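You operate a simulated robot arm through the tools that you are given. There is no shell and no other tool. Be economical: measure what you need, move in short steps, check, and stop when the job is done.

You run a simulated two-armed robot. Do the job below in one go: nothing can be reset, and whatever is moved stays where it is left.

## Task
Tighten both grip knobs, then test the black tie till it breaks.
Fine: pull the mushroom button out, zero before the test and run it once; the tie must not slip.

It is judged by the outcome, as a careful person would: the job done as asked, and still so three seconds after it is handed in. It fails if anything else is knocked over, pushed out of place, dropped, spilled or broken.

## Robot
Two 6-joint arms with two-finger parallel grippers on one trunk, on a base that drives. Base frame: it is fixed to the floor where the robot stands at the start and does not move with it; the origin is under the middle of the robot, x ahead of it, y to its left, z up; the surface under the hand at the start is at about z = 800. Lengths are in mm, angles in degrees, forces in N, time in s.
The left shoulder is at the start at [-77, 177, 832], the right one opposite. With the tool pointing down near the work surface each hand reaches from about 100 to 720 mm from the robot's upright axis, wherever it stands, measured 20 degrees to its own side. Places, roughly: lower collar [700, 100, 1300]; lower knob [600, 300, 1200]; lower thumbscrew [700, 100, 1300]; mushroom button [500, 100, 1000]; speed dial [400, 100, 900]; tester switch [400, 500, 900]; upper collar [700, 100, 1800]; upper knob [600, 300, 1300]; upper thumbscrew [700, 100, 1800]; zero button [500, 200, 1000]. Payload 1.57 kg a hand.
Tool frame (each hand has its own): the origin (TCP) lies between the finger pads and is the grasp point; the fingertips stand 30 mm ahead of it; z points along the fingers, y is the line along which they close. Largest opening 80 mm; finger width 17, thickness 12; the body of the gripper, 40 by 82 mm, starts 80 mm behind the TCP.
Orientation is that of the tool frame in the base frame, as a unit quaternion [w, x, y, z]. With the fingers straight down and closing along the base's y, the tool's x points along the base's -x, its y along +y and its z along -z.

## Interface
- The arms move only by the tool send_rows. It takes "left_rows", "right_rows" or both (then of equal length, played together; a hand with none holds still); each is a list of rows, each a list of 7 numbers: the gripper command, from -1 (shut) to 1 (fully open), values between in proportion, then the shift along the tool's x, y, z in m, then the turn, a rotation vector about the tool's x, y, z in degrees. In form: [[fingers, x, y, z, ax, ay, az], ...]. A call has 1 to 10 rows; each row is the pose to reach, as a shift and turn from the pose commanded when the call began, along the tool's axes at that moment. Each row takes 0.2 s and may step no farther than 50 mm and 8.6 degrees from the row before; otherwise, or with a gripper value out of range, the whole call is refused. Where a pose cannot be reached the arm comes as near as it can. A force on the tool above 40 N (or 10 N above the force at the start of the call, whichever is more), or a blocked arm, ends the call early, and 0.2 s more pass. The fingers move at their own pace (about 72 mm/s each) and stop on an object; they squeeze with about 21 N. The grip force told is the motor's: it shows also when the fingers shut on nothing. Time passes only in rows, and 0.2 s behind the last, so rows that repeat a pose let the fingers close. It gives the time, the measured TCP pose, the force on the tool (base axes), the opening and the grip force at its end, in the units of the frame above (readings bear some noise), with the torque about the TCP (base axes, N m) and any sound that the robot's microphone picked up.
- Cameras (640 x 400 px; columns grow to the right, rows downward): "scene" is now at [37.8, 29.2, 1567]; the picture's right is [0.37, -0.93, 0.00], its down [-0.60, -0.24, -0.76] and it looks along [0.71, 0.28, -0.65] (base axes); focal length 267 px, centre (320, 200). "left" rides on the left gripper at [72, 7, -122] in its tool frame; the picture's right is [-0.09, 1.00, 0.00], its down [-0.84, -0.08, -0.54] and it looks along [-0.54, -0.05, 0.84] (tool axes); focal length 238 px, centre (320, 200). "right" rides on the right gripper at [72, -7, -122] in its tool frame; the picture's right is [0.09, 1.00, 0.00], its down [-0.84, 0.08, -0.54] and it looks along [-0.54, 0.05, 0.84] (tool axes); focal length 238 px, centre (320, 200). There is no depth. A picture from a camera that has moved, and an enlarged one, comes with that camera's place and axes in the base frame and with its lens.
- grab_frame(camera): a new picture of that camera. It takes no simulated time.
- raise_lower(by): slides the trunk up (or, below 0, down) by that many mm; the arms and the scene camera ride with it, the base frame stays. It gives what a move gives, with no picture.
- roll_base(legs): drives the robot by 1 to 6 legs, each [ahead, left, turn to the left] in mm, mm and degrees, along the robot's own axes; the way and the turn of a leg run together, so that a leg with both is an arc; at most 1500 mm and 180 degrees a leg. The arms and the cameras ride along, it lands a little off, and it stops where it bumps. It gives what a move gives.
- turn_head(pan, tilt): turns the head with the scene camera to pan (to the left, within 143 degrees either way) and tilt (down, from -29 to 69), counted from straight ahead of the robot. It gives what a move gives.
- zoom(camera, box): a new picture of the part [left, top, right, bottom] of that camera's present view, enlarged. It takes no simulated time.
- finish_job(): hands the job in; it is judged then, once.

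Go step by step. Nothing tells you exact positions but the pictures and the camera data: compare them with the known pose of the tool, close in by small moves and look again before you grip or let go. The budget is 120 turns and 100 pictures, counting those below and the enlarged ones. Unless the task says otherwise, let go and move clear before handing in, and close with one line.

The tools are called after "Request:" by a JSON object that holds its "op" and its "data". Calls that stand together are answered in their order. send_rows: Moves the arms, as the interface text tells. Its arguments: {"type":"object","properties":{"left_rows":{"type":"array"},"right_rows":{"type":"array"}},"required":[]} The other tools are called the same way: raise_lower (by) slides the trunk up or down; roll_base (legs) drives the base; turn_head (pan, tilt) turns the head that bears the scene camera; grab_frame (camera) takes a picture; zoom (camera, box) takes an enlarged picture of a part of a camera's view; finish_job () hands the job in.

At the start:

```text
clock: 0.0
left_tool_pos: [310.1, 359.0, 1000.6]
left_ee_rot: [0.0, -0.001, 1.0, 0.001]
left_ft_force: [-0.8, 0.0, -0.4]
left_ft_torque: [-0.03, -0.01, 0.02]
left_width: 80.1
left_gripper_force: 0.0
right_tool_pos: [350.0, 23.7, 1149.7]
right_ee_rot: [-0.001, 0.001, 1.0, -0.001]
right_ft_force: [-0.6, -0.6, -0.7]
right_ft_torque: [-0.02, -0.02, 0.0]
right_width: 80.0
right_gripper_force: 0.1
trunk travel left (down, up): [-275.0, 53.0]
robot x, y, heading: [-2.1, -0.2, -0.2]
head pan, tilt: [21.4, 40.3]
```

scene: 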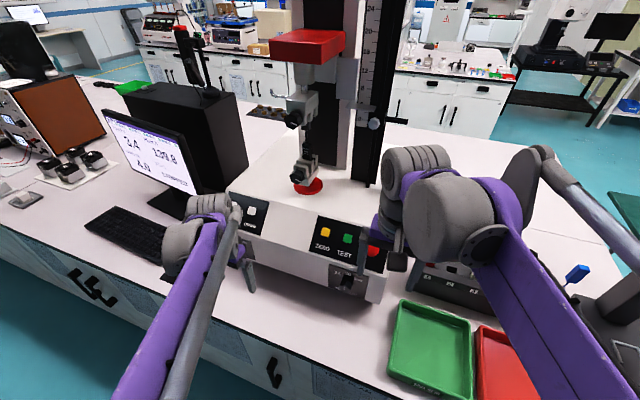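
right: 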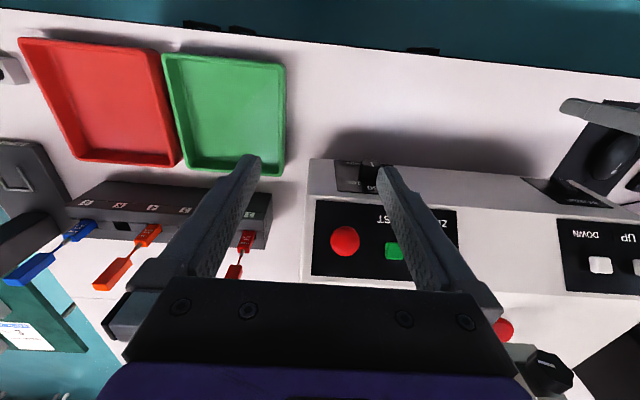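
left: 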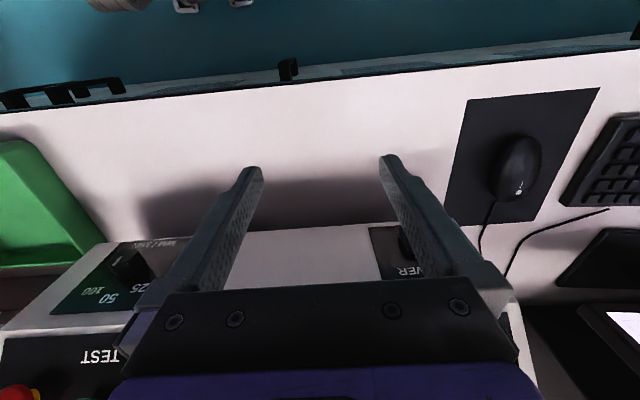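

I see a tensile tester with upper and lower grips, a front panel (zero, test, red mushroom button), a power switch and a speed dial. I'll look closer at the details first.

Request:
{"op": "zoom", "data": {"camera": "scene", "box": [220, 60, 400, 200]}}

Request:
{"op": "zoom", "data": {"camera": "scene", "box": [220, 180, 420, 310]}}

Request:
{"op": "zoom", "data": {"camera": "scene", "box": [90, 100, 210, 200]}}

```text
2.86 times, centred on (310, 130) of scene
camera zoom: at [37.8, 29.2, 1567.0], right [0.37, -0.93, 0.0], down [-0.6, -0.24, -0.76], along [0.71, 0.28, -0.65], focal length 764 px, centre (349, 400)
```

zoom: 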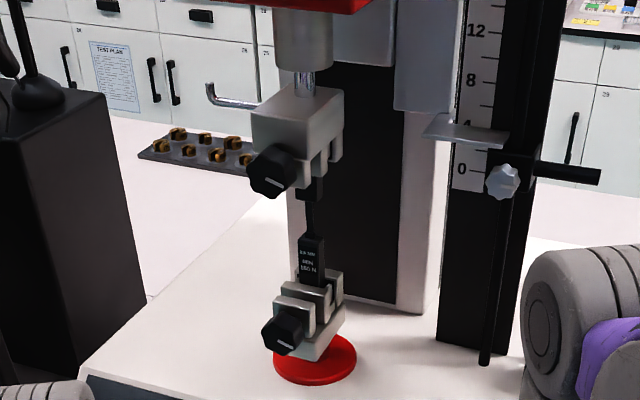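

```text
3.08 times, centred on (320, 245) of scene
camera zoom: at [37.8, 29.2, 1567.0], right [0.37, -0.93, 0.0], down [-0.6, -0.24, -0.76], along [0.71, 0.28, -0.65], focal length 822 px, centre (320, 62)
```

zoom: 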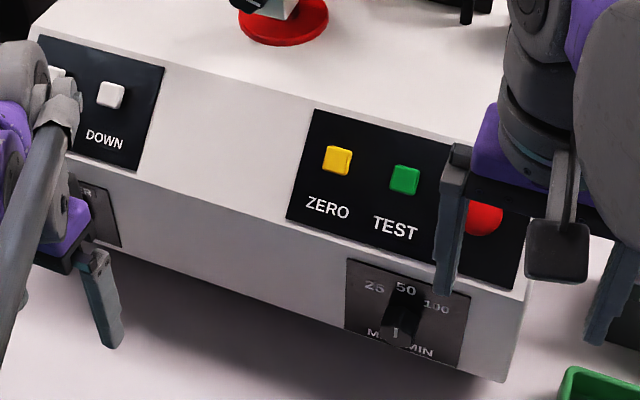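

```text
4.00 times, centred on (150, 150) of scene
camera zoom: at [37.8, 29.2, 1567.0], right [0.37, -0.93, 0.0], down [-0.6, -0.24, -0.76], along [0.71, 0.28, -0.65], focal length 1069 px, centre (1000, 400)
```

zoom: 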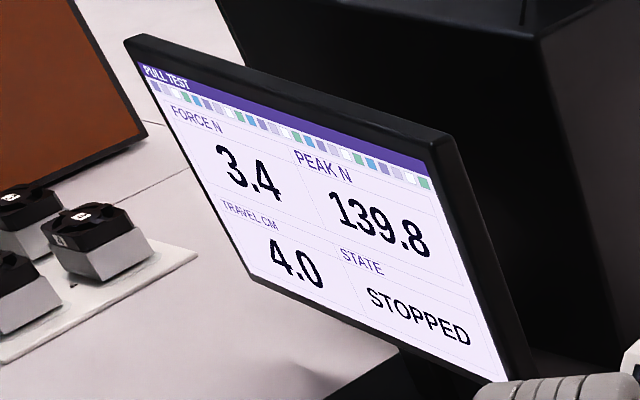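

The screen says STOPPED with the mushroom button in. I'll check the wall note, the dial and the grips more closely.

Request:
{"op": "zoom", "data": {"camera": "scene", "box": [240, 65, 264, 85]}}

Request:
{"op": "zoom", "data": {"camera": "scene", "box": [280, 80, 340, 130]}}

Request:
{"op": "zoom", "data": {"camera": "scene", "box": [280, 120, 340, 200]}}

Request:
{"op": "turn_head", "data": {"pan": 30, "tilt": 10}}

Request:
{"op": "grab_frame", "data": {"camera": "scene"}}

```text
16.00 times, centred on (252, 75) of scene
camera zoom: at [37.8, 29.2, 1567.0], right [0.37, -0.93, 0.0], down [-0.6, -0.24, -0.76], along [0.71, 0.28, -0.65], focal length 4276 px, centre (1408, 2200)
```

zoom: 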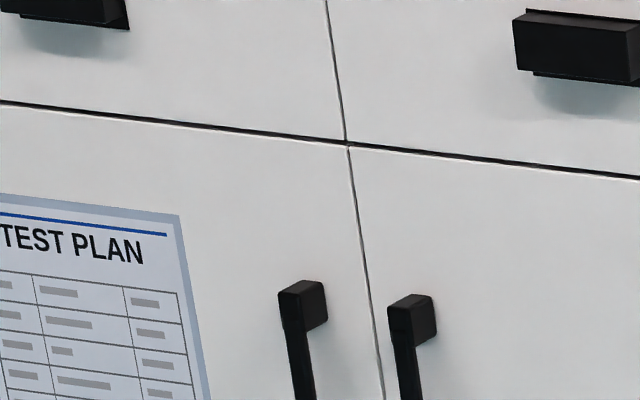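

```text
8.00 times, centred on (310, 105) of scene
camera zoom: at [37.8, 29.2, 1567.0], right [0.37, -0.93, 0.0], down [-0.6, -0.24, -0.76], along [0.71, 0.28, -0.65], focal length 2138 px, centre (400, 960)
```

zoom: 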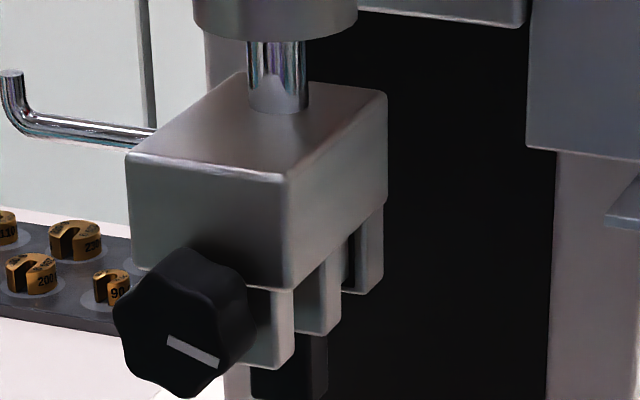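

```text
5.00 times, centred on (310, 160) of scene
camera zoom: at [37.8, 29.2, 1567.0], right [0.37, -0.93, 0.0], down [-0.6, -0.24, -0.76], along [0.71, 0.28, -0.65], focal length 1336 px, centre (370, 400)
```

zoom: 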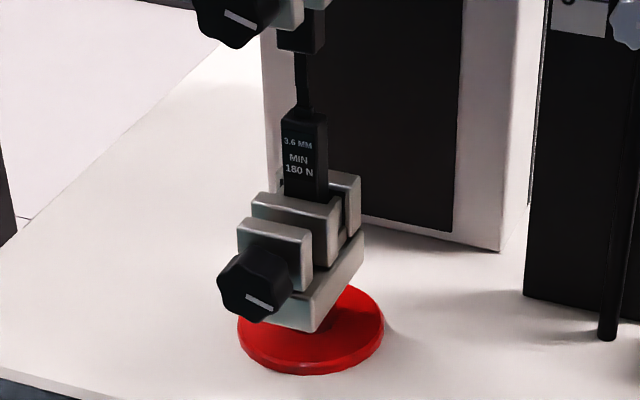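

```text
clock: 0.9
left_tool_pos: [308.0, 359.0, 1000.2]
left_ee_rot: [0.0, 0.0, 1.0, 0.001]
left_ft_force: [-0.2, -0.5, -0.6]
left_ft_torque: [-0.01, 0.0, 0.01]
left_width: 79.9
left_gripper_force: 0.0
right_tool_pos: [349.5, 23.4, 1150.1]
right_ee_rot: [0.0, 0.0, 1.0, 0.0]
right_ft_force: [-0.3, -0.2, 0.6]
right_ft_torque: [0.04, 0.03, -0.04]
right_width: 80.0
right_gripper_force: 0.1
trunk travel left (down, up): [-275.0, 53.0]
robot x, y, heading: [-2.2, 1.0, 0.0]
head pan, tilt: [30.0, 10.0]
```

```text
90 pictures are left
camera scene: at [39.4, 44.7, 1615.2], right [0.5, -0.87, 0.0], down [-0.15, -0.09, -0.98], along [0.85, 0.49, -0.17], focal length 267 px, centre (320, 200)
```

scene: 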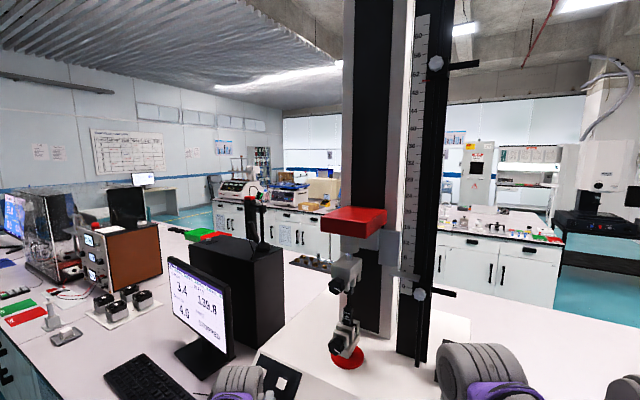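

The crosshead, collars and tie are visible. I'll zoom on the wall board, the scale, and the grips from here.

Request:
{"op": "zoom", "data": {"camera": "scene", "box": [85, 122, 170, 178]}}

Request:
{"op": "zoom", "data": {"camera": "scene", "box": [380, 10, 480, 170]}}

Request:
{"op": "zoom", "data": {"camera": "scene", "box": [300, 190, 470, 380]}}

```text
7.14 times, centred on (128, 150) of scene
camera zoom: at [39.4, 44.7, 1615.2], right [0.5, -0.87, 0.0], down [-0.15, -0.09, -0.98], along [0.85, 0.49, -0.17], focal length 1909 px, centre (1695, 557)
```

zoom: 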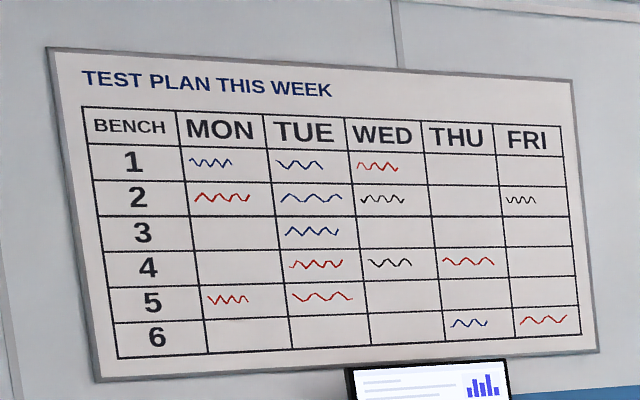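

```text
2.50 times, centred on (430, 90) of scene
camera zoom: at [39.4, 44.7, 1615.2], right [0.5, -0.87, 0.0], down [-0.15, -0.09, -0.98], along [0.85, 0.49, -0.17], focal length 668 px, centre (45, 475)
```

zoom: 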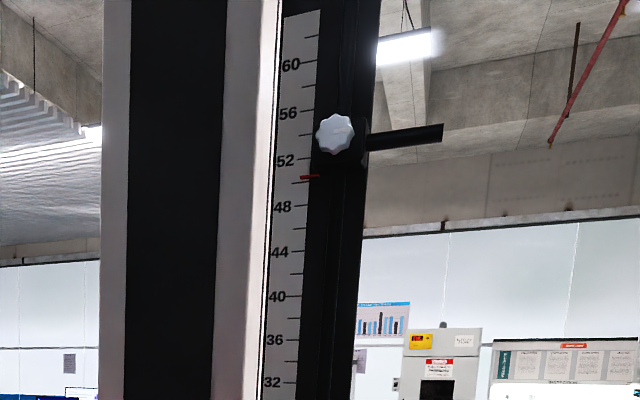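

```text
2.11 times, centred on (385, 285) of scene
camera zoom: at [39.4, 44.7, 1615.2], right [0.5, -0.87, 0.0], down [-0.15, -0.09, -0.98], along [0.85, 0.49, -0.17], focal length 563 px, centre (183, 21)
```

zoom: 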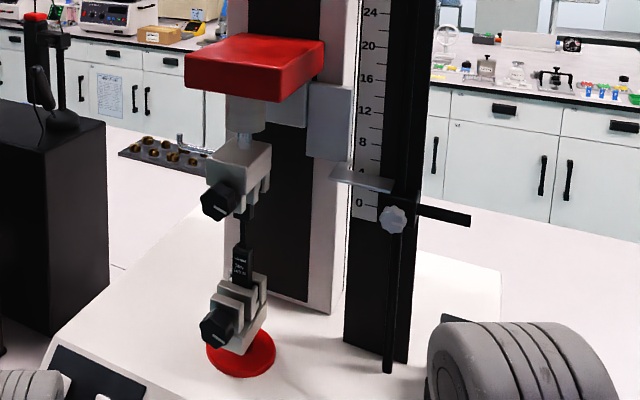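

Knobs come out at about (564, 303, 1305) and (564, 303, 1150), facing -x. I'll raise the left hand and turn it to point along +x.

Request:
{"op": "send_rows", "data": {"left_rows": [[1, 0, 0, -0.045, 0, -8.5, 0], [1, 0, -0.01, -0.09, 0, -17, 0], [1, 0, -0.02, -0.135, 0, -25.5, 0], [1, 0, -0.03, -0.18, 0, -34, 0], [1, 0, -0.04, -0.22, 0, -42.5, 0], [1, 0, -0.05, -0.25, 0, -51, 0], [1, 0, -0.056, -0.28, 0, -59.5, 0], [1, 0, -0.056, -0.3, 0, -68, 0], [1, 0, -0.056, -0.3, 0, -76.5, 0], [1, 0, -0.056, -0.3, 0, -85, 0]]}}

Request:
{"op": "send_rows", "data": {"left_rows": [[1, 0, 0, 0, 0, -5, 0], [1, 0, 0, 0.05, 0, -5, 0]]}}

Request:
{"op": "grab_frame", "data": {"camera": "left"}}

Request:
{"op": "grab_frame", "data": {"camera": "scene"}}

```text
clock: 3.4
left_tool_pos: [343.2, 298.5, 1323.1]
left_ee_rot: [0.676, 0.028, 0.735, -0.033]
left_ft_force: [-0.1, 0.1, -0.3]
left_ft_torque: [-0.03, 0.0, -0.03]
left_width: 80.0
left_gripper_force: 0.1
right_tool_pos: [349.9, 24.2, 1149.6]
right_ee_rot: [0.0, 0.001, 1.0, 0.0]
right_ft_force: [0.0, 0.5, 0.8]
right_ft_torque: [0.01, -0.01, 0.02]
right_width: 80.0
right_gripper_force: 0.0
trunk travel left (down, up): [-275.0, 53.0]
robot x, y, heading: [-1.4, 2.3, 0.0]
head pan, tilt: [30.0, 10.0]
stopped in row 10 (left hand): the arm was blocked; the commanded pose is now the measured one
```

```text
clock: 4.0
left_tool_pos: [394.7, 296.5, 1317.5]
left_ee_rot: [0.707, 0.027, 0.706, -0.033]
left_ft_force: [0.4, 0.9, -0.1]
left_ft_torque: [-0.01, -0.02, -0.03]
left_width: 79.9
left_gripper_force: 0.1
right_tool_pos: [350.9, 24.4, 1149.3]
right_ee_rot: [-0.001, 0.0, 1.0, -0.001]
right_ft_force: [-0.3, 0.5, 0.9]
right_ft_torque: [-0.05, 0.04, -0.04]
right_width: 80.1
right_gripper_force: 0.1
trunk travel left (down, up): [-275.0, 53.0]
robot x, y, heading: [1.2, 1.1, 0.0]
head pan, tilt: [30.0, 10.0]
```

```text
86 pictures are left
camera left: at [273.2, 311.2, 1245.5], right [0.08, 0.99, 0.08], down [-0.55, -0.02, 0.84], along [0.83, -0.11, 0.54], focal length 238 px, centre (320, 200)
```

left: 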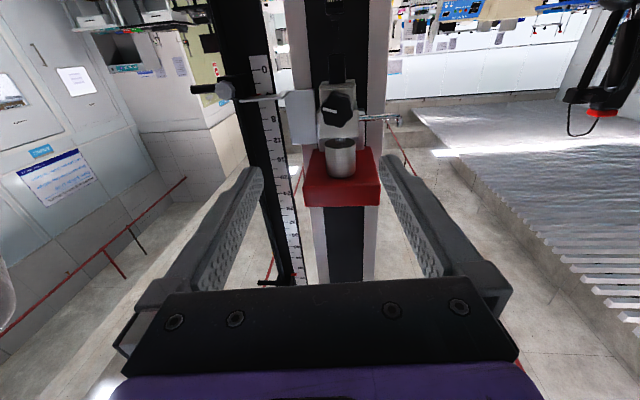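

```text
85 pictures are left
camera scene: at [41.5, 46.4, 1615.2], right [0.5, -0.87, 0.0], down [-0.15, -0.09, -0.98], along [0.85, 0.49, -0.18], focal length 267 px, centre (320, 200)
```

scene: 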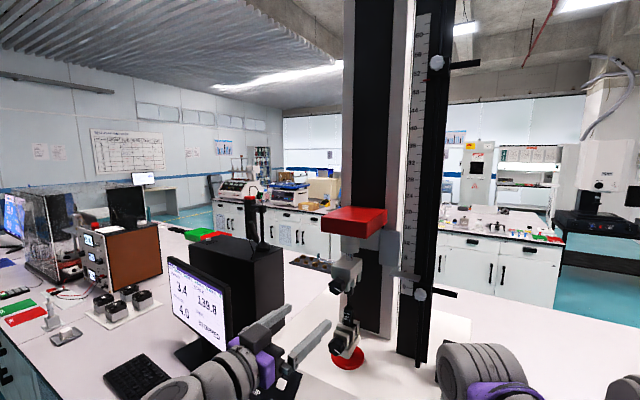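

Upper knob triangulates to (565, 304, 1306). I approach to 65 mm in front of it, straightening the tool.

Request:
{"op": "send_rows", "data": {"left_rows": [[1, 0.006, 0.006, 0.04, -2.5, 0, 0], [1, 0.0115, 0.0164, 0.08, -4.9, 0, 0], [1, 0.0115, 0.0164, 0.104, -4.9, 0, 0], [1, 0.0115, 0.0164, 0.104, -4.9, 0, 0]]}}

Request:
{"op": "grab_frame", "data": {"camera": "left"}}

Request:
{"op": "zoom", "data": {"camera": "scene", "box": [280, 230, 400, 380]}}

```text
clock: 5.0
left_tool_pos: [498.3, 302.3, 1306.6]
left_ee_rot: [0.708, -0.004, 0.706, -0.003]
left_ft_force: [-1.0, 0.1, -0.5]
left_ft_torque: [0.0, -0.02, 0.03]
left_width: 79.8
left_gripper_force: 0.0
right_tool_pos: [347.7, 22.7, 1150.0]
right_ee_rot: [0.0, 0.0, 1.0, 0.001]
right_ft_force: [0.0, 0.9, 0.1]
right_ft_torque: [0.0, 0.02, 0.01]
right_width: 80.2
right_gripper_force: 0.1
trunk travel left (down, up): [-275.0, 53.0]
robot x, y, heading: [1.3, 1.5, 0.0]
head pan, tilt: [30.0, 10.0]
```

```text
84 pictures are left
camera left: at [375.1, 307.0, 1235.8], right [0.0, 1.0, 0.08], down [-0.54, -0.07, 0.84], along [0.84, -0.04, 0.54], focal length 238 px, centre (320, 200)
```

left: 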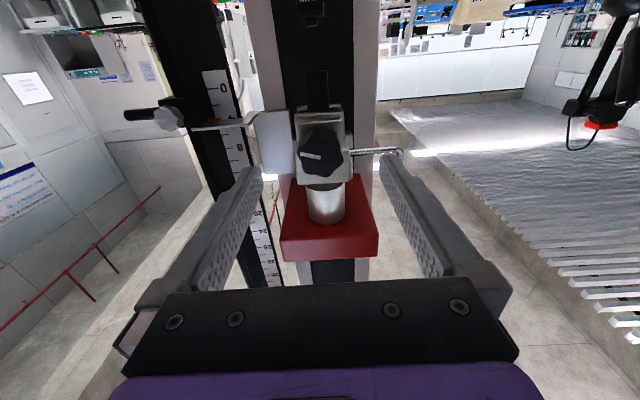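

```text
2.67 times, centred on (340, 305) of scene
camera zoom: at [39.1, 44.8, 1615.2], right [0.5, -0.87, 0.0], down [-0.15, -0.09, -0.98], along [0.85, 0.49, -0.17], focal length 713 px, centre (267, -80)
```

zoom: 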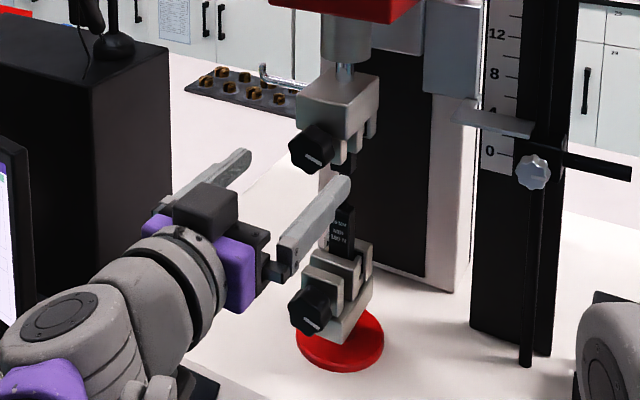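

Knob is centred between the fingers. I go forward 55 mm and close on it.

Request:
{"op": "send_rows", "data": {"left_rows": [[1, 0, 0.001, 0.03, 0, 0, 0], [1, -0.002, 0.001, 0.055, 0, 0, 0], [1, -0.002, 0.001, 0.055, 0, 0, 0], [-1, -0.002, 0.001, 0.055, 0, 0, 0], [-1, -0.002, 0.001, 0.055, 0, 0, 0], [-1, -0.002, 0.001, 0.055, 0, 0, 0]]}}

Request:
{"op": "grab_frame", "data": {"camera": "left"}}

Request:
{"op": "zoom", "data": {"camera": "scene", "box": [280, 230, 400, 380]}}

```text
clock: 6.3
left_tool_pos: [552.7, 302.4, 1308.2]
left_ee_rot: [0.708, -0.003, 0.706, -0.003]
left_ft_force: [-1.6, -3.3, -0.4]
left_ft_torque: [-0.07, -0.26, -0.41]
left_width: 51.4
left_gripper_force: 44.5
right_tool_pos: [349.6, 22.7, 1150.0]
right_ee_rot: [0.0, 0.0, 1.0, 0.0]
right_ft_force: [-0.5, -0.8, 0.3]
right_ft_torque: [-0.03, 0.0, 0.03]
right_width: 80.2
right_gripper_force: 0.1
trunk travel left (down, up): [-275.0, 53.0]
robot x, y, heading: [-0.4, -3.5, 0.2]
head pan, tilt: [30.0, 10.0]
```

```text
82 pictures are left
camera left: at [430.2, 307.6, 1237.3], right [0.0, 1.0, 0.08], down [-0.54, -0.07, 0.84], along [0.84, -0.04, 0.54], focal length 238 px, centre (320, 200)
```

left: 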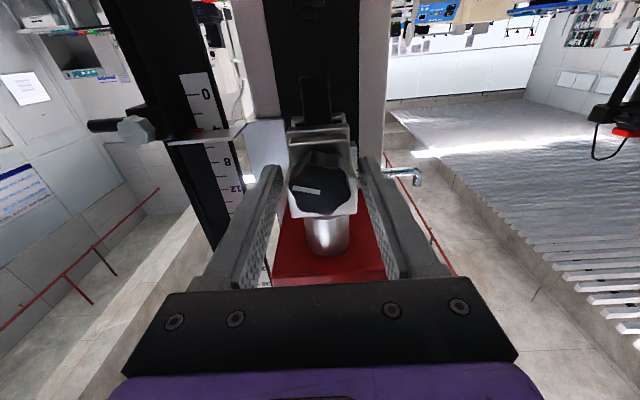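

```text
2.67 times, centred on (340, 305) of scene
camera zoom: at [39.2, 44.0, 1615.3], right [0.5, -0.87, 0.0], down [-0.15, -0.09, -0.98], along [0.85, 0.49, -0.17], focal length 713 px, centre (267, -80)
```

zoom: 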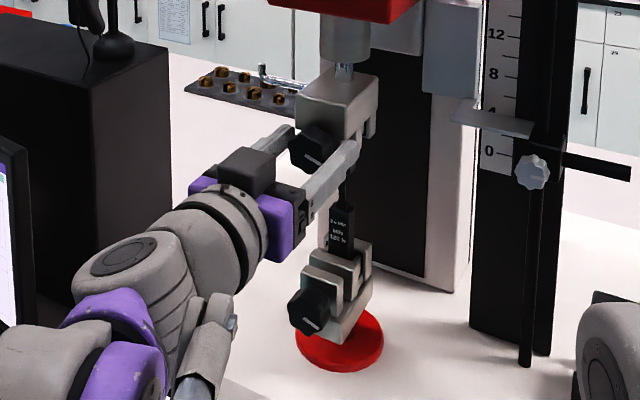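

The width of 51 mm means the tips are on the grip block, not the knob. I open, back off 10 mm and close again.

Request:
{"op": "send_rows", "data": {"left_rows": [[0.7, 0, 0, 0, 0, 0, 0], [0.7, 0, 0, -0.01, 0, 0, 0], [0.7, 0, 0, -0.01, 0, 0, 0], [-1, 0, 0, -0.01, 0, 0, 0], [-1, 0, 0, -0.01, 0, 0, 0], [-1, 0, 0, -0.01, 0, 0, 0]]}}

Request:
{"op": "grab_frame", "data": {"camera": "left"}}

```text
clock: 7.8
left_tool_pos: [543.1, 301.8, 1309.3]
left_ee_rot: [0.708, -0.003, 0.706, -0.003]
left_ft_force: [1.2, -1.5, -1.4]
left_ft_torque: [0.02, -0.03, -0.25]
left_width: 36.5
left_gripper_force: 42.4
right_tool_pos: [349.2, 22.9, 1149.4]
right_ee_rot: [-0.001, 0.0, 1.0, 0.0]
right_ft_force: [-0.3, -0.6, 0.1]
right_ft_torque: [0.0, 0.0, 0.02]
right_width: 79.9
right_gripper_force: 0.1
trunk travel left (down, up): [-275.0, 53.0]
robot x, y, heading: [-2.3, -5.0, 0.2]
head pan, tilt: [30.0, 10.0]
```

```text
80 pictures are left
camera left: at [420.6, 307.7, 1237.4], right [0.0, 1.0, 0.08], down [-0.54, -0.07, 0.84], along [0.84, -0.04, 0.54], focal length 238 px, centre (320, 200)
```

left: 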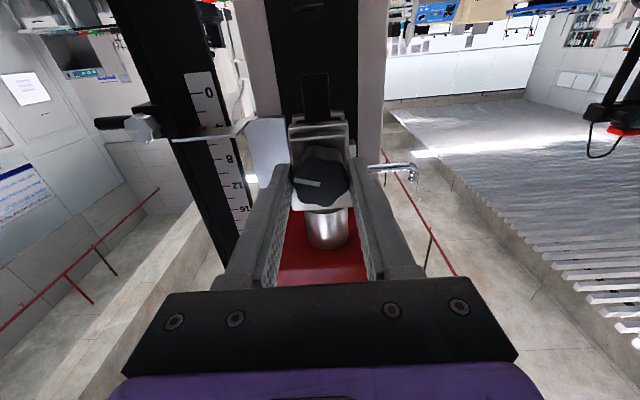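

Now the knob is gripped (36.5 mm). I turn clockwise (positive about tool z), watching torque.

Request:
{"op": "send_rows", "data": {"left_rows": [[-1, 0, 0, 0, 0, 0, 8], [-1, 0, 0, 0, 0, 0, 16], [-1, 0, 0, 0, 0, 0, 24], [-1, 0, 0, 0, 0, 0, 32], [-1, 0, 0, 0, 0, 0, 40]]}}

Request:
{"op": "grab_frame", "data": {"camera": "left"}}

Request:
{"op": "zoom", "data": {"camera": "scene", "box": [280, 230, 400, 380]}}

```text
clock: 8.9
left_tool_pos: [543.7, 301.9, 1308.9]
left_ee_rot: [0.666, 0.239, 0.665, 0.24]
left_ft_force: [2.0, -4.8, -2.0]
left_ft_torque: [-0.04, -0.49, -1.04]
left_width: 36.5
left_gripper_force: 42.8
right_tool_pos: [349.1, 23.9, 1149.6]
right_ee_rot: [0.0, 0.0, 1.0, 0.0]
right_ft_force: [0.1, -0.1, 0.4]
right_ft_torque: [0.02, 0.02, 0.0]
right_width: 80.3
right_gripper_force: 0.1
trunk travel left (down, up): [-275.0, 53.0]
robot x, y, heading: [-1.3, -1.9, 0.1]
head pan, tilt: [30.0, 10.0]
```

```text
79 pictures are left
camera left: at [420.5, 352.4, 1258.1], right [0.0, 0.71, 0.71], down [-0.54, -0.59, 0.59], along [0.84, -0.38, 0.39], focal length 238 px, centre (320, 200)
```

left: 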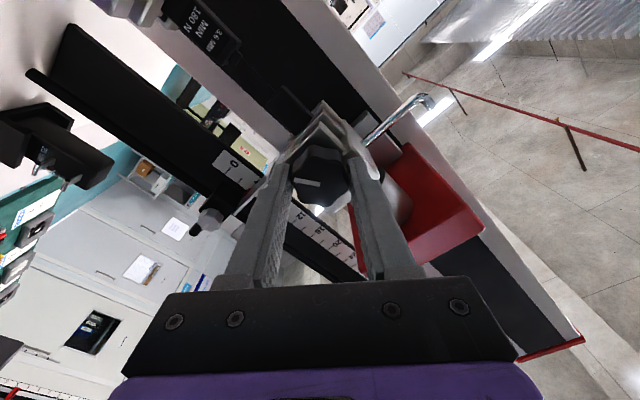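

```text
2.67 times, centred on (340, 305) of scene
camera zoom: at [40.0, 43.8, 1615.3], right [0.5, -0.87, 0.0], down [-0.15, -0.09, -0.98], along [0.85, 0.49, -0.17], focal length 713 px, centre (267, -80)
```

zoom: 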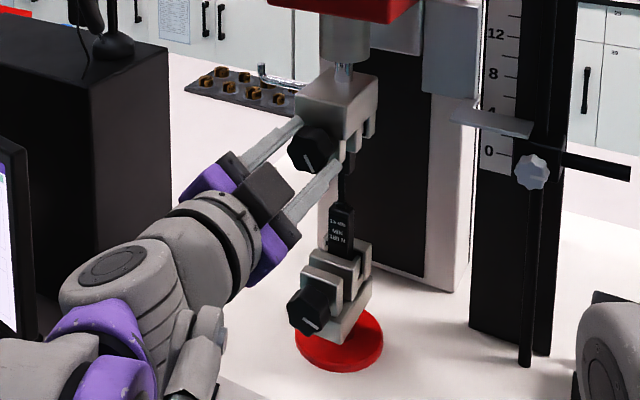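

The knob turns with the hand. I continue clockwise.

Request:
{"op": "send_rows", "data": {"left_rows": [[-1, 0, 0, 0, 0, 0, 8], [-1, 0, 0, 0, 0, 0, 16], [-1, 0, 0, 0, 0, 0, 24], [-1, 0, 0, 0, 0, 0, 32], [-1, 0, 0, 0, 0, 0, 40], [-1, 0, 0, 0, 0, 0, 48], [-1, 0, 0, 0, 0, 0, 56], [-1, 0, 0, 0, 0, 0, 64], [-1, 0, 0, 0, 0, 0, 72], [-1, 0, 0, 0, 0, 0, 80]]}}

Request:
{"op": "grab_frame", "data": {"camera": "left"}}

```text
clock: 10.0
left_tool_pos: [542.5, 303.4, 1308.8]
left_ee_rot: [0.579, 0.42, 0.583, 0.384]
left_ft_force: [13.4, -20.2, -3.6]
left_ft_torque: [-0.04, -0.48, 0.15]
left_width: 37.5
left_gripper_force: 43.6
left hand out of reach, approached as far as the arm can: row 4, 5
right_tool_pos: [351.7, 19.8, 1149.8]
right_ee_rot: [0.0, 0.002, 1.0, 0.001]
right_ft_force: [-0.1, -0.7, 0.6]
right_ft_torque: [-0.01, -0.01, -0.02]
right_width: 80.0
right_gripper_force: 0.1
trunk travel left (down, up): [-275.0, 53.0]
robot x, y, heading: [-2.6, -3.0, -0.2]
head pan, tilt: [30.0, 10.0]
stopped in row 5 (left hand): the force on the tool passed its limit at 46 N (the readings are from after the stop); the commanded pose is now the measured one
```

```text
77 pictures are left
camera left: at [421.9, 377.5, 1294.8], right [0.04, 0.26, 0.96], down [-0.56, -0.79, 0.24], along [0.82, -0.55, 0.11], focal length 238 px, centre (320, 200)
```

left: 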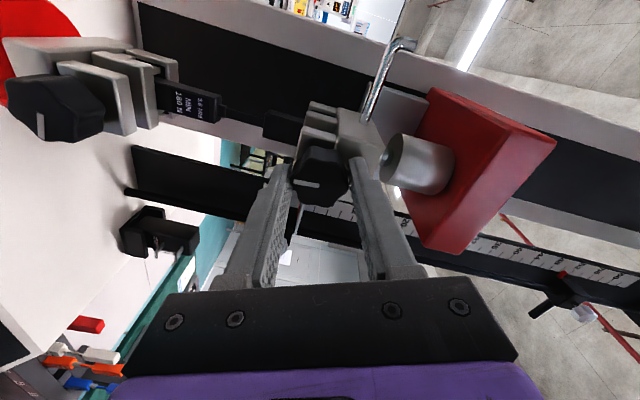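

The wrist roll limit is about +70°. I release, back off, straighten, then roll to the other side for a new bite.

Request:
{"op": "send_rows", "data": {"left_rows": [[0.8, 0, 0, 0, 0, 0, 0], [0.8, 0, 0, 0, 0, 0, 0], [0.8, 0, 0, -0.035, -2.6, 1.4, 0], [0.8, 0, 0, -0.035, -2.6, 1.4, 0]]}}

Request:
{"op": "send_rows", "data": {"left_rows": [[0.8, 0, 0, 0, 0, 0, -8.5], [0.8, 0, 0, 0, 0, 0, -17], [0.8, 0, 0, 0, 0, 0, -25.5], [0.8, 0, 0, 0, 0, 0, -34], [0.8, 0, 0, 0, 0, 0, -42.5], [0.8, 0, 0, 0, 0, 0, -51], [0.8, 0, 0, 0, 0, 0, -59.5], [0.8, 0, 0, 0, 0, 0, -68], [0.8, 0, 0, 0, 0, 0, -76.5], [0.8, 0, 0, 0, 0, 0, -85]]}}

Request:
{"op": "send_rows", "data": {"left_rows": [[0.8, 0, 0, 0, 0, 0, -8.5], [0.8, 0, 0, 0, 0, 0, -17], [0.8, 0, 0, 0, 0, 0, -25.5], [0.8, 0, 0, 0, 0, 0, -34], [0.8, 0, 0, 0, 0, 0, -42.5], [0.8, 0, 0, 0, 0, 0, -51], [0.8, 0, 0, 0, 0, 0, -59.5]]}}

Request:
{"op": "grab_frame", "data": {"camera": "left"}}

Request:
{"op": "zoom", "data": {"camera": "scene", "box": [280, 230, 400, 380]}}

```text
clock: 11.0
left_tool_pos: [501.4, 319.3, 1310.2]
left_ee_rot: [0.576, 0.402, 0.591, 0.396]
left_ft_force: [0.6, 0.3, 0.0]
left_ft_torque: [0.0, 0.04, 0.02]
left_width: 72.0
left_gripper_force: 0.0
left hand out of reach, approached as far as the arm can: row 3, 4
right_tool_pos: [350.1, 22.7, 1149.3]
right_ee_rot: [-0.001, 0.001, 1.0, 0.0]
right_ft_force: [0.3, -0.6, 0.1]
right_ft_torque: [0.03, -0.02, 0.0]
right_width: 80.1
right_gripper_force: 0.1
trunk travel left (down, up): [-275.0, 53.0]
robot x, y, heading: [-0.5, 0.7, -0.1]
head pan, tilt: [30.0, 10.0]
```

```text
clock: 13.2
left_tool_pos: [500.0, 319.3, 1311.2]
left_ee_rot: [0.701, -0.102, 0.7, -0.092]
left_ft_force: [-0.9, -0.2, 0.2]
left_ft_torque: [-0.01, -0.01, -0.01]
left_width: 72.3
left_gripper_force: 0.0
right_tool_pos: [349.5, 21.2, 1149.4]
right_ee_rot: [0.0, 0.001, 1.0, 0.0]
right_ft_force: [1.2, -0.9, -0.2]
right_ft_torque: [-0.02, -0.01, -0.01]
right_width: 80.1
right_gripper_force: 0.1
trunk travel left (down, up): [-275.0, 53.0]
robot x, y, heading: [0.4, -2.3, -0.2]
head pan, tilt: [30.0, 10.0]
```

```text
clock: 14.8
left_tool_pos: [498.8, 319.3, 1311.1]
left_ee_rot: [0.563, -0.436, 0.557, -0.428]
left_ft_force: [0.8, 0.7, 0.7]
left_ft_torque: [0.03, 0.0, -0.01]
left_width: 71.9
left_gripper_force: 0.0
right_tool_pos: [349.9, 22.9, 1149.8]
right_ee_rot: [0.0, 0.002, 1.0, -0.001]
right_ft_force: [0.0, 0.6, 0.8]
right_ft_torque: [-0.03, 0.01, 0.01]
right_width: 79.9
right_gripper_force: 0.1
trunk travel left (down, up): [-275.0, 53.0]
robot x, y, heading: [0.1, -2.3, -0.1]
head pan, tilt: [30.0, 10.0]
```

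```text
76 pictures are left
camera left: at [377.7, 249.2, 1287.3], right [-0.01, 0.34, -0.94], down [-0.55, 0.78, 0.29], along [0.83, 0.52, 0.18], focal length 238 px, centre (320, 200)
```

left: 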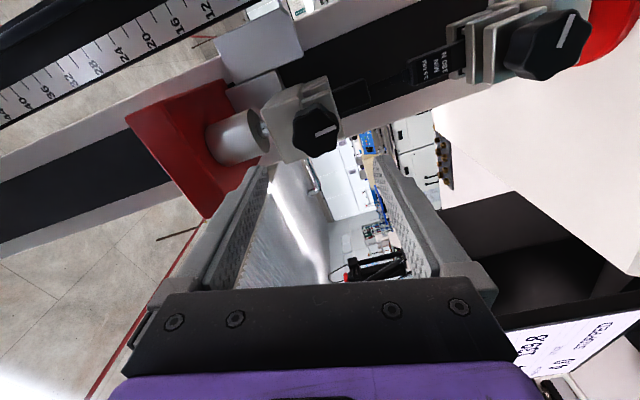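

```text
2.67 times, centred on (340, 305) of scene
camera zoom: at [39.7, 44.2, 1615.2], right [0.5, -0.87, 0.0], down [-0.15, -0.09, -0.98], along [0.85, 0.49, -0.17], focal length 713 px, centre (267, -80)
```

zoom: 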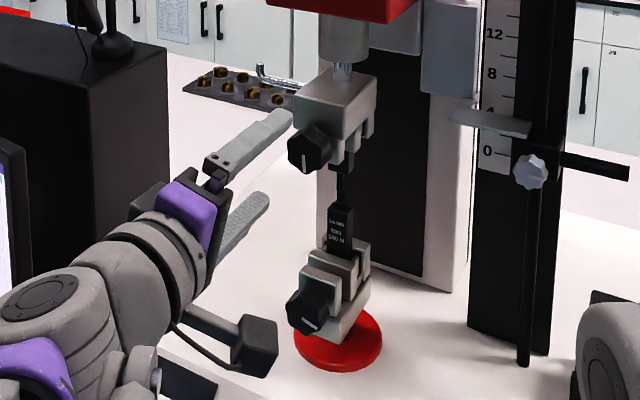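

The upper mark rotated about 70° as expected. I re-centre, go in, and grip again for another clockwise turn.

Request:
{"op": "send_rows", "data": {"left_rows": [[0.8, 0.0165, -0.0024, 0, 0, 0, 0], [0.8, 0.0165, -0.0024, 0.03, 0, 0, 0], [0.8, 0.0165, -0.0024, 0.044, 0, 0, 0], [0.8, 0.0165, -0.0024, 0.044, 0, 0, 0], [-1, 0.0165, -0.0024, 0.044, 0, 0, 0], [-1, 0.0165, -0.0024, 0.044, 0, 0, 0], [-1, 0.0165, -0.0024, 0.044, 0, 0, 0]]}}

Request:
{"op": "grab_frame", "data": {"camera": "left"}}

```text
clock: 16.4
left_tool_pos: [544.5, 303.1, 1309.8]
left_ee_rot: [0.563, -0.436, 0.558, -0.427]
left_ft_force: [-0.1, -0.5, -4.7]
left_ft_torque: [-0.03, -0.24, 0.07]
left_width: 36.9
left_gripper_force: 42.6
right_tool_pos: [350.2, 22.3, 1150.0]
right_ee_rot: [0.001, 0.001, 1.0, 0.0]
right_ft_force: [0.1, -0.5, 0.4]
right_ft_torque: [0.03, -0.02, -0.01]
right_width: 79.8
right_gripper_force: 0.1
trunk travel left (down, up): [-275.0, 53.0]
robot x, y, heading: [-2.3, 3.1, -0.4]
head pan, tilt: [30.0, 10.0]
```

```text
74 pictures are left
camera left: at [422.2, 233.4, 1284.7], right [-0.01, 0.34, -0.94], down [-0.55, 0.78, 0.29], along [0.83, 0.52, 0.19], focal length 238 px, centre (320, 200)
```

left: 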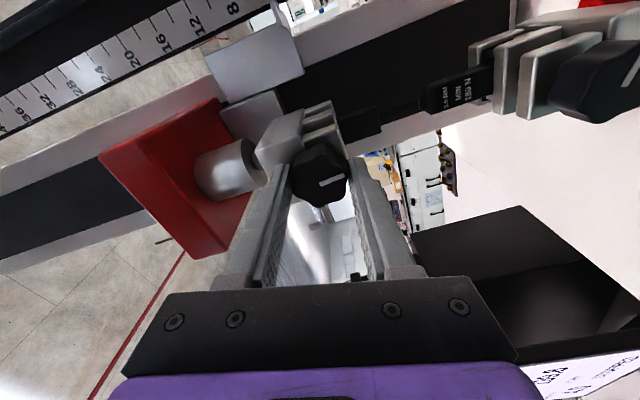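

Gripped well. I turn clockwise 80°, then up to about 130° total, watching torque.

Request:
{"op": "send_rows", "data": {"left_rows": [[-1, 0, 0, 0, 0, 0, 8], [-1, 0, 0, 0, 0, 0, 16], [-1, 0, 0, 0, 0, 0, 24], [-1, 0, 0, 0, 0, 0, 32], [-1, 0, 0, 0, 0, 0, 40], [-1, 0, 0, 0, 0, 0, 48], [-1, 0, 0, 0, 0, 0, 56], [-1, 0, 0, 0, 0, 0, 64], [-1, 0, 0, 0, 0, 0, 72], [-1, 0, 0, 0, 0, 0, 80]]}}

Request:
{"op": "grab_frame", "data": {"camera": "left"}}

```text
clock: 18.6
left_tool_pos: [544.3, 302.7, 1308.3]
left_ee_rot: [0.706, 0.028, 0.707, 0.034]
left_ft_force: [2.3, -3.8, -0.2]
left_ft_torque: [-0.54, -0.37, -1.05]
left_width: 36.5
left_gripper_force: 43.1
right_tool_pos: [349.5, 21.5, 1149.2]
right_ee_rot: [0.0, 0.001, 1.0, 0.0]
right_ft_force: [0.5, -0.3, -0.9]
right_ft_torque: [0.01, 0.02, -0.03]
right_width: 79.9
right_gripper_force: 0.0
trunk travel left (down, up): [-275.0, 53.0]
robot x, y, heading: [-0.3, -0.2, -0.4]
head pan, tilt: [30.0, 10.0]
```

```text
73 pictures are left
camera left: at [420.8, 313.1, 1238.8], right [-0.01, 0.98, 0.18], down [-0.54, -0.16, 0.83], along [0.84, -0.09, 0.53], focal length 238 px, centre (320, 200)
```

left: 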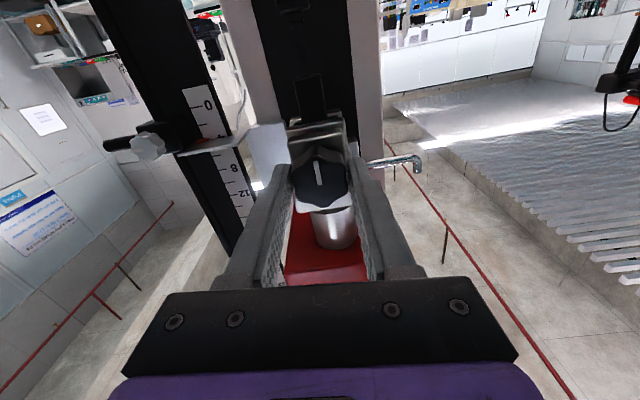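

The knob stayed while the fingers slipped this time, with a reaction torque of about 0.5 N m, so it may be at its stop. I'll turn a little more and compare the mark.

Request:
{"op": "send_rows", "data": {"left_rows": [[-1, 0, 0, 0, 0, 0, 8], [-1, 0, 0, 0, 0, 0, 16], [-1, 0, 0, 0, 0, 0, 24], [-1, 0, 0, 0, 0, 0, 32]]}}

Request:
{"op": "grab_frame", "data": {"camera": "left"}}

Request:
{"op": "zoom", "data": {"camera": "scene", "box": [300, 240, 380, 300]}}

```text
clock: 19.6
left_tool_pos: [544.9, 301.7, 1308.3]
left_ee_rot: [0.669, 0.22, 0.672, 0.229]
left_ft_force: [-0.3, -7.5, -1.1]
left_ft_torque: [-1.01, -0.01, -0.81]
left_width: 36.1
left_gripper_force: 43.1
right_tool_pos: [349.6, 22.3, 1149.5]
right_ee_rot: [0.0, 0.001, 1.0, 0.002]
right_ft_force: [0.0, 0.7, -0.2]
right_ft_torque: [-0.02, 0.0, 0.03]
right_width: 79.8
right_gripper_force: 0.0
trunk travel left (down, up): [-275.0, 53.0]
robot x, y, heading: [-0.0, -3.6, -0.1]
head pan, tilt: [30.0, 10.0]
```

```text
72 pictures are left
camera left: at [420.5, 348.1, 1256.9], right [-0.01, 0.74, 0.67], down [-0.54, -0.57, 0.62], along [0.84, -0.35, 0.4], focal length 238 px, centre (320, 200)
```

left: 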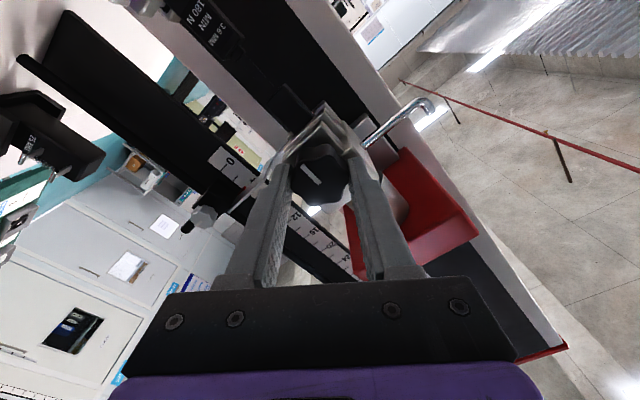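

```text
6.67 times, centred on (340, 270) of scene
camera zoom: at [39.7, 42.6, 1615.3], right [0.5, -0.87, 0.0], down [-0.15, -0.09, -0.98], along [0.85, 0.49, -0.17], focal length 1781 px, centre (187, -267)
```

zoom: 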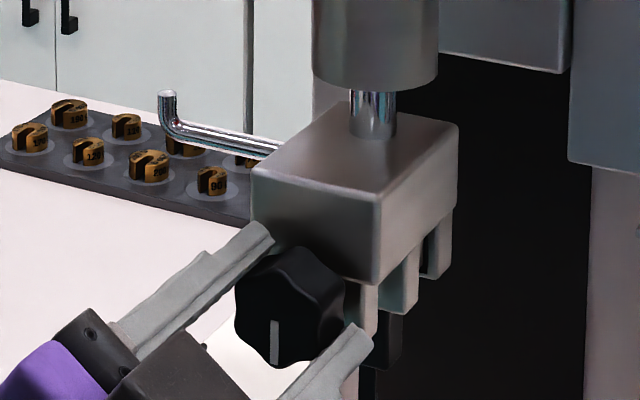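

The mark does not move any more at 1 N m: the upper knob is tight. I release, back off, and go down to the front of the lower knob.

Request:
{"op": "send_rows", "data": {"left_rows": [[0.8, 0, 0, 0, 0, 0, 0], [0.8, 0, 0, 0, 0, 0, 0], [0.8, 0, 0, -0.045, 0, 0, 0], [0.8, 0, 0, -0.045, 0, 0, -8], [0.8, 0.03, -0.022, -0.045, 0, 0, -16], [0.8, 0.06, -0.044, -0.045, 0, 0, -24], [0.8, 0.09, -0.066, -0.045, 0, 0, -32], [0.8, 0.1255, -0.0915, -0.045, 0, 0, -36]]}}

Request:
{"op": "grab_frame", "data": {"camera": "left"}}

Request:
{"op": "grab_frame", "data": {"camera": "scene"}}

```text
clock: 21.4
left_tool_pos: [498.8, 303.6, 1153.6]
left_ee_rot: [0.707, 0.0, 0.708, 0.011]
left_ft_force: [-0.8, -0.8, -0.7]
left_ft_torque: [-0.01, 0.0, -0.02]
left_width: 72.2
left_gripper_force: 0.0
right_tool_pos: [350.3, 22.3, 1149.6]
right_ee_rot: [-0.001, 0.001, 1.0, 0.0]
right_ft_force: [0.1, -0.4, -0.4]
right_ft_torque: [-0.01, -0.02, -0.01]
right_width: 80.0
right_gripper_force: 0.0
trunk travel left (down, up): [-275.0, 53.0]
robot x, y, heading: [1.3, -2.3, -0.0]
head pan, tilt: [30.0, 10.0]
```

```text
70 pictures are left
camera left: at [376.4, 309.7, 1082.4], right [-0.01, 0.99, 0.11], down [-0.54, -0.1, 0.84], along [0.84, -0.05, 0.54], focal length 238 px, centre (320, 200)
```

left: 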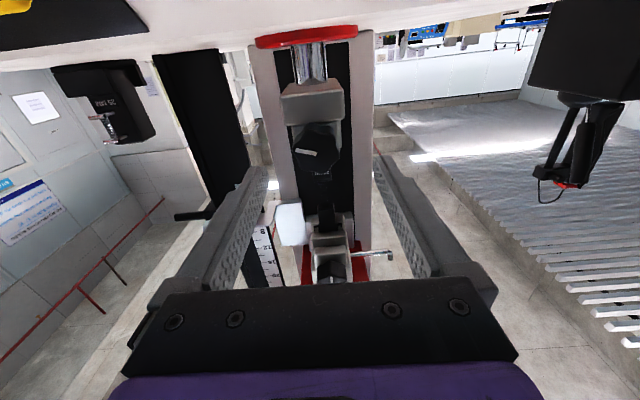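

```text
69 pictures are left
camera scene: at [40.3, 44.7, 1615.2], right [0.5, -0.87, 0.0], down [-0.15, -0.09, -0.98], along [0.85, 0.49, -0.17], focal length 267 px, centre (320, 200)
```

scene: 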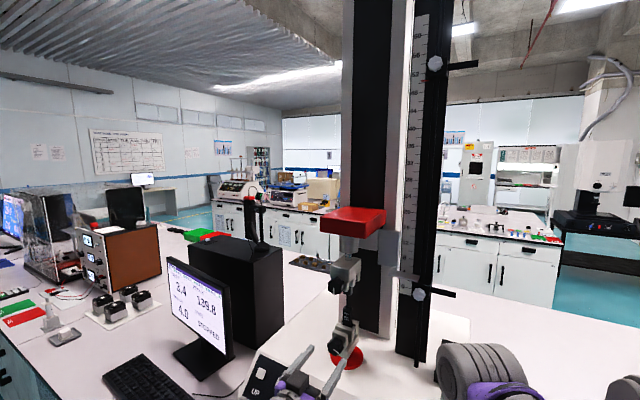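

Request:
{"op": "zoom", "data": {"camera": "left", "box": [260, 60, 380, 200]}}

Request:
{"op": "send_rows", "data": {"left_rows": [[0.8, 0, 0, 0, 0, 0, -8.5], [0.8, 0, 0, 0, 0, 0, -17], [0.8, 0, 0, 0, 0, 0, -25.5], [0.8, 0, 0, 0, 0, 0, -34], [0.8, 0, 0, 0, 0, 0, -42.5], [0.8, 0, 0, 0, 0, 0, -51], [0.8, 0, 0, 0, 0, 0, -59.5], [0.8, 0, 0, 0, 0, 0, -68], [0.8, 0, 0, 0, 0, 0, -75]]}}

Request:
{"op": "grab_frame", "data": {"camera": "left"}}

```text
2.86 times, centred on (320, 130) of left
camera zoom: at [376.4, 309.7, 1082.4], right [-0.01, 0.99, 0.11], down [-0.54, -0.1, 0.84], along [0.84, -0.05, 0.54], focal length 681 px, centre (320, 400)
```

zoom: 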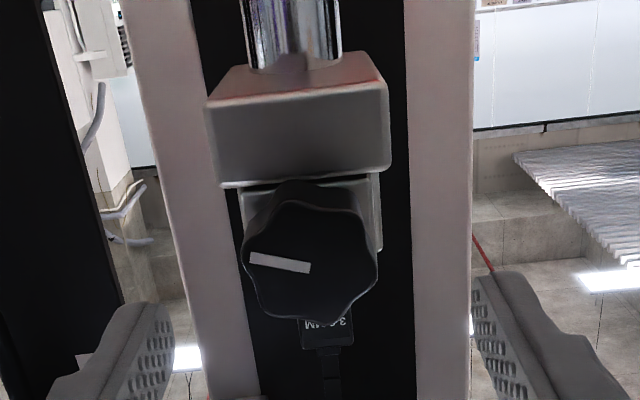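

```text
clock: 23.4
left_tool_pos: [497.9, 305.0, 1152.5]
left_ee_rot: [0.566, -0.431, 0.561, -0.424]
left_ft_force: [0.3, 0.5, 0.4]
left_ft_torque: [0.01, 0.0, 0.04]
left_width: 71.9
left_gripper_force: 0.1
right_tool_pos: [350.6, 21.8, 1149.6]
right_ee_rot: [0.0, 0.002, 1.0, -0.001]
right_ft_force: [-0.8, 0.2, -0.2]
right_ft_torque: [0.0, 0.01, 0.03]
right_width: 80.1
right_gripper_force: 0.0
trunk travel left (down, up): [-275.0, 53.0]
robot x, y, heading: [-4.2, -1.4, -0.1]
head pan, tilt: [30.0, 10.0]
```

```text
67 pictures are left
camera left: at [376.5, 235.2, 1128.5], right [-0.01, 0.36, -0.93], down [-0.55, 0.78, 0.3], along [0.83, 0.52, 0.19], focal length 238 px, centre (320, 200)
```

left: 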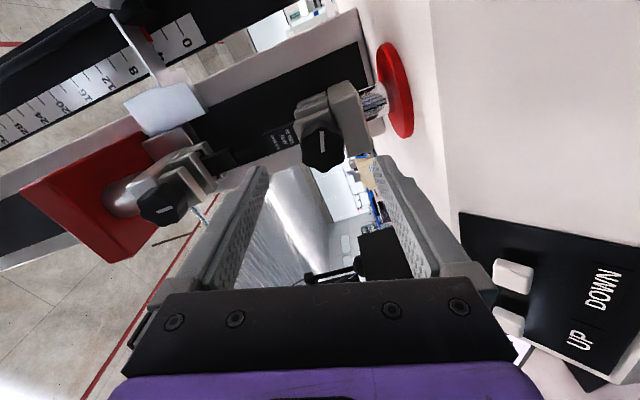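

Lower knob is centred. I go in 46 mm and grip.

Request:
{"op": "send_rows", "data": {"left_rows": [[0.8, 0.0027, 0, 0.02, 0, 0, 0], [0.8, 0.0027, 0, 0.046, 0, 0, 0], [0.8, 0.0027, 0, 0.046, 0, 0, 0], [-1, 0.0027, 0, 0.046, 0, 0, 0], [-1, 0.0027, 0, 0.046, 0, 0, 0], [-1, 0.0027, 0, 0.046, 0, 0, 0]]}}

Request:
{"op": "grab_frame", "data": {"camera": "left"}}

```text
clock: 24.8
left_tool_pos: [544.6, 303.5, 1151.5]
left_ee_rot: [0.567, -0.431, 0.562, -0.421]
left_ft_force: [-9.8, 1.9, -27.8]
left_ft_torque: [0.09, 0.06, 0.2]
left_width: 36.6
left_gripper_force: 43.1
right_tool_pos: [349.6, 22.3, 1149.2]
right_ee_rot: [-0.001, 0.001, 1.0, -0.001]
right_ft_force: [0.1, -0.5, 0.1]
right_ft_torque: [0.0, -0.04, 0.03]
right_width: 80.1
right_gripper_force: 0.0
trunk travel left (down, up): [-275.0, 53.0]
robot x, y, heading: [-3.8, 1.1, 0.0]
head pan, tilt: [30.0, 10.0]
```

```text
66 pictures are left
camera left: at [422.8, 234.7, 1125.8], right [-0.01, 0.36, -0.93], down [-0.55, 0.78, 0.31], along [0.83, 0.52, 0.19], focal length 238 px, centre (320, 200)
```

left: 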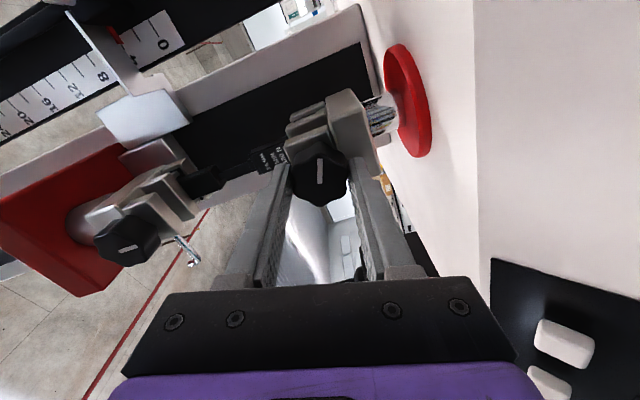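

There is a 28 N downward side force, so I ease down about 2 mm first, then turn clockwise.

Request:
{"op": "send_rows", "data": {"left_rows": [[-1, 0, 0.002, -0.001, 0, 0, 0], [-1, 0, 0.002, -0.001, 0, 0, 0]]}}

```text
clock: 25.4
left_tool_pos: [544.7, 305.5, 1151.1]
left_ee_rot: [0.566, -0.431, 0.562, -0.422]
left_ft_force: [-0.9, 3.1, -13.3]
left_ft_torque: [0.03, -0.12, 0.89]
left_width: 36.5
left_gripper_force: 42.7
right_tool_pos: [350.7, 22.5, 1149.4]
right_ee_rot: [-0.001, 0.001, 1.0, -0.001]
right_ft_force: [-0.7, 0.5, 0.0]
right_ft_torque: [-0.01, 0.04, 0.03]
right_width: 80.0
right_gripper_force: 0.1
trunk travel left (down, up): [-275.0, 53.0]
robot x, y, heading: [3.8, 1.5, -0.3]
head pan, tilt: [30.0, 10.0]
```

Request:
{"op": "send_rows", "data": {"left_rows": [[-1, 0.001, 0.0015, 0, 0, 0, 8], [-1, 0.001, 0.0015, 0, 0, 0, 16], [-1, 0.001, 0.0015, 0, 0, 0, 24], [-1, 0.001, 0.0015, 0, 0, 0, 32], [-1, 0.001, 0.0015, 0, 0, 0, 40], [-1, 0.001, 0.0015, 0, 0, 0, 48], [-1, 0.001, 0.0015, 0, 0, 0, 56], [-1, 0.001, 0.0015, 0, 0, 0, 64]]}}

Request:
{"op": "grab_frame", "data": {"camera": "left"}}

```text
clock: 26.5
left_tool_pos: [545.6, 302.2, 1150.3]
left_ee_rot: [0.668, -0.239, 0.665, -0.233]
left_ft_force: [6.0, 4.6, 12.0]
left_ft_torque: [-0.02, -0.42, -0.37]
left_width: 35.9
left_gripper_force: 42.8
right_tool_pos: [350.9, 22.0, 1149.1]
right_ee_rot: [0.0, 0.001, 1.0, -0.001]
right_ft_force: [-0.3, 0.4, -0.3]
right_ft_torque: [-0.01, -0.01, 0.02]
right_width: 79.9
right_gripper_force: 0.0
trunk travel left (down, up): [-275.0, 53.0]
robot x, y, heading: [1.9, -3.1, -0.1]
head pan, tilt: [30.0, 10.0]
stopped in row 5 (left hand): the force on the tool passed its limit at 41 N (the readings are from after the stop); the commanded pose is now the measured one
```

```text
65 pictures are left
camera left: at [422.2, 260.7, 1090.9], right [-0.01, 0.83, -0.55], down [-0.55, 0.46, 0.7], along [0.84, 0.31, 0.45], focal length 238 px, centre (320, 200)
```

left: 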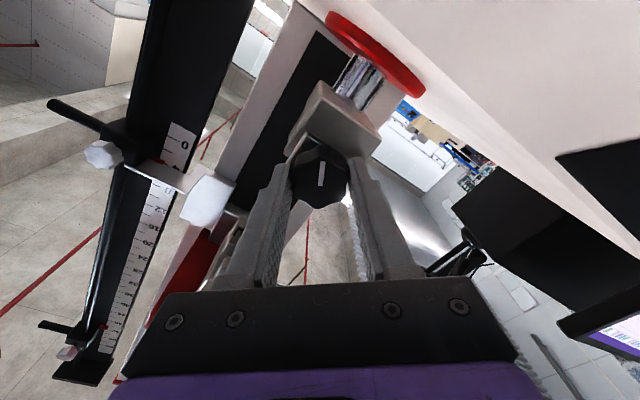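

The knob followed for about 36°; the stop was a side force. I continue.

Request:
{"op": "send_rows", "data": {"left_rows": [[-1, 0, 0, 0, 0, 0, 8], [-1, 0, 0, 0, 0, 0, 16], [-1, 0, 0, 0, 0, 0, 24], [-1, 0, 0, 0, 0, 0, 32], [-1, 0, 0, 0, 0, 0, 40], [-1, 0, 0, 0, 0, 0, 48]]}}

Request:
{"op": "grab_frame", "data": {"camera": "left"}}

```text
clock: 27.9
left_tool_pos: [544.6, 302.4, 1150.2]
left_ee_rot: [0.705, 0.054, 0.705, 0.06]
left_ft_force: [-0.9, 0.0, -1.9]
left_ft_torque: [-0.34, -0.12, -0.66]
left_width: 36.0
left_gripper_force: 43.2
right_tool_pos: [350.5, 21.1, 1148.8]
right_ee_rot: [0.0, 0.001, 1.0, 0.0]
right_ft_force: [0.5, 0.0, -0.1]
right_ft_torque: [0.02, 0.01, 0.02]
right_width: 79.7
right_gripper_force: 0.0
trunk travel left (down, up): [-275.0, 53.0]
robot x, y, heading: [-2.4, 0.5, -0.2]
head pan, tilt: [30.0, 10.0]
```

```text
64 pictures are left
camera left: at [421.3, 318.7, 1080.3], right [-0.01, 0.97, 0.25], down [-0.54, -0.22, 0.81], along [0.84, -0.13, 0.52], focal length 238 px, centre (320, 200)
```

left: 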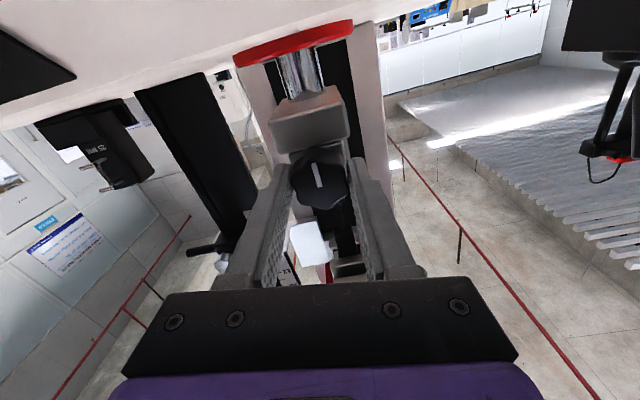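

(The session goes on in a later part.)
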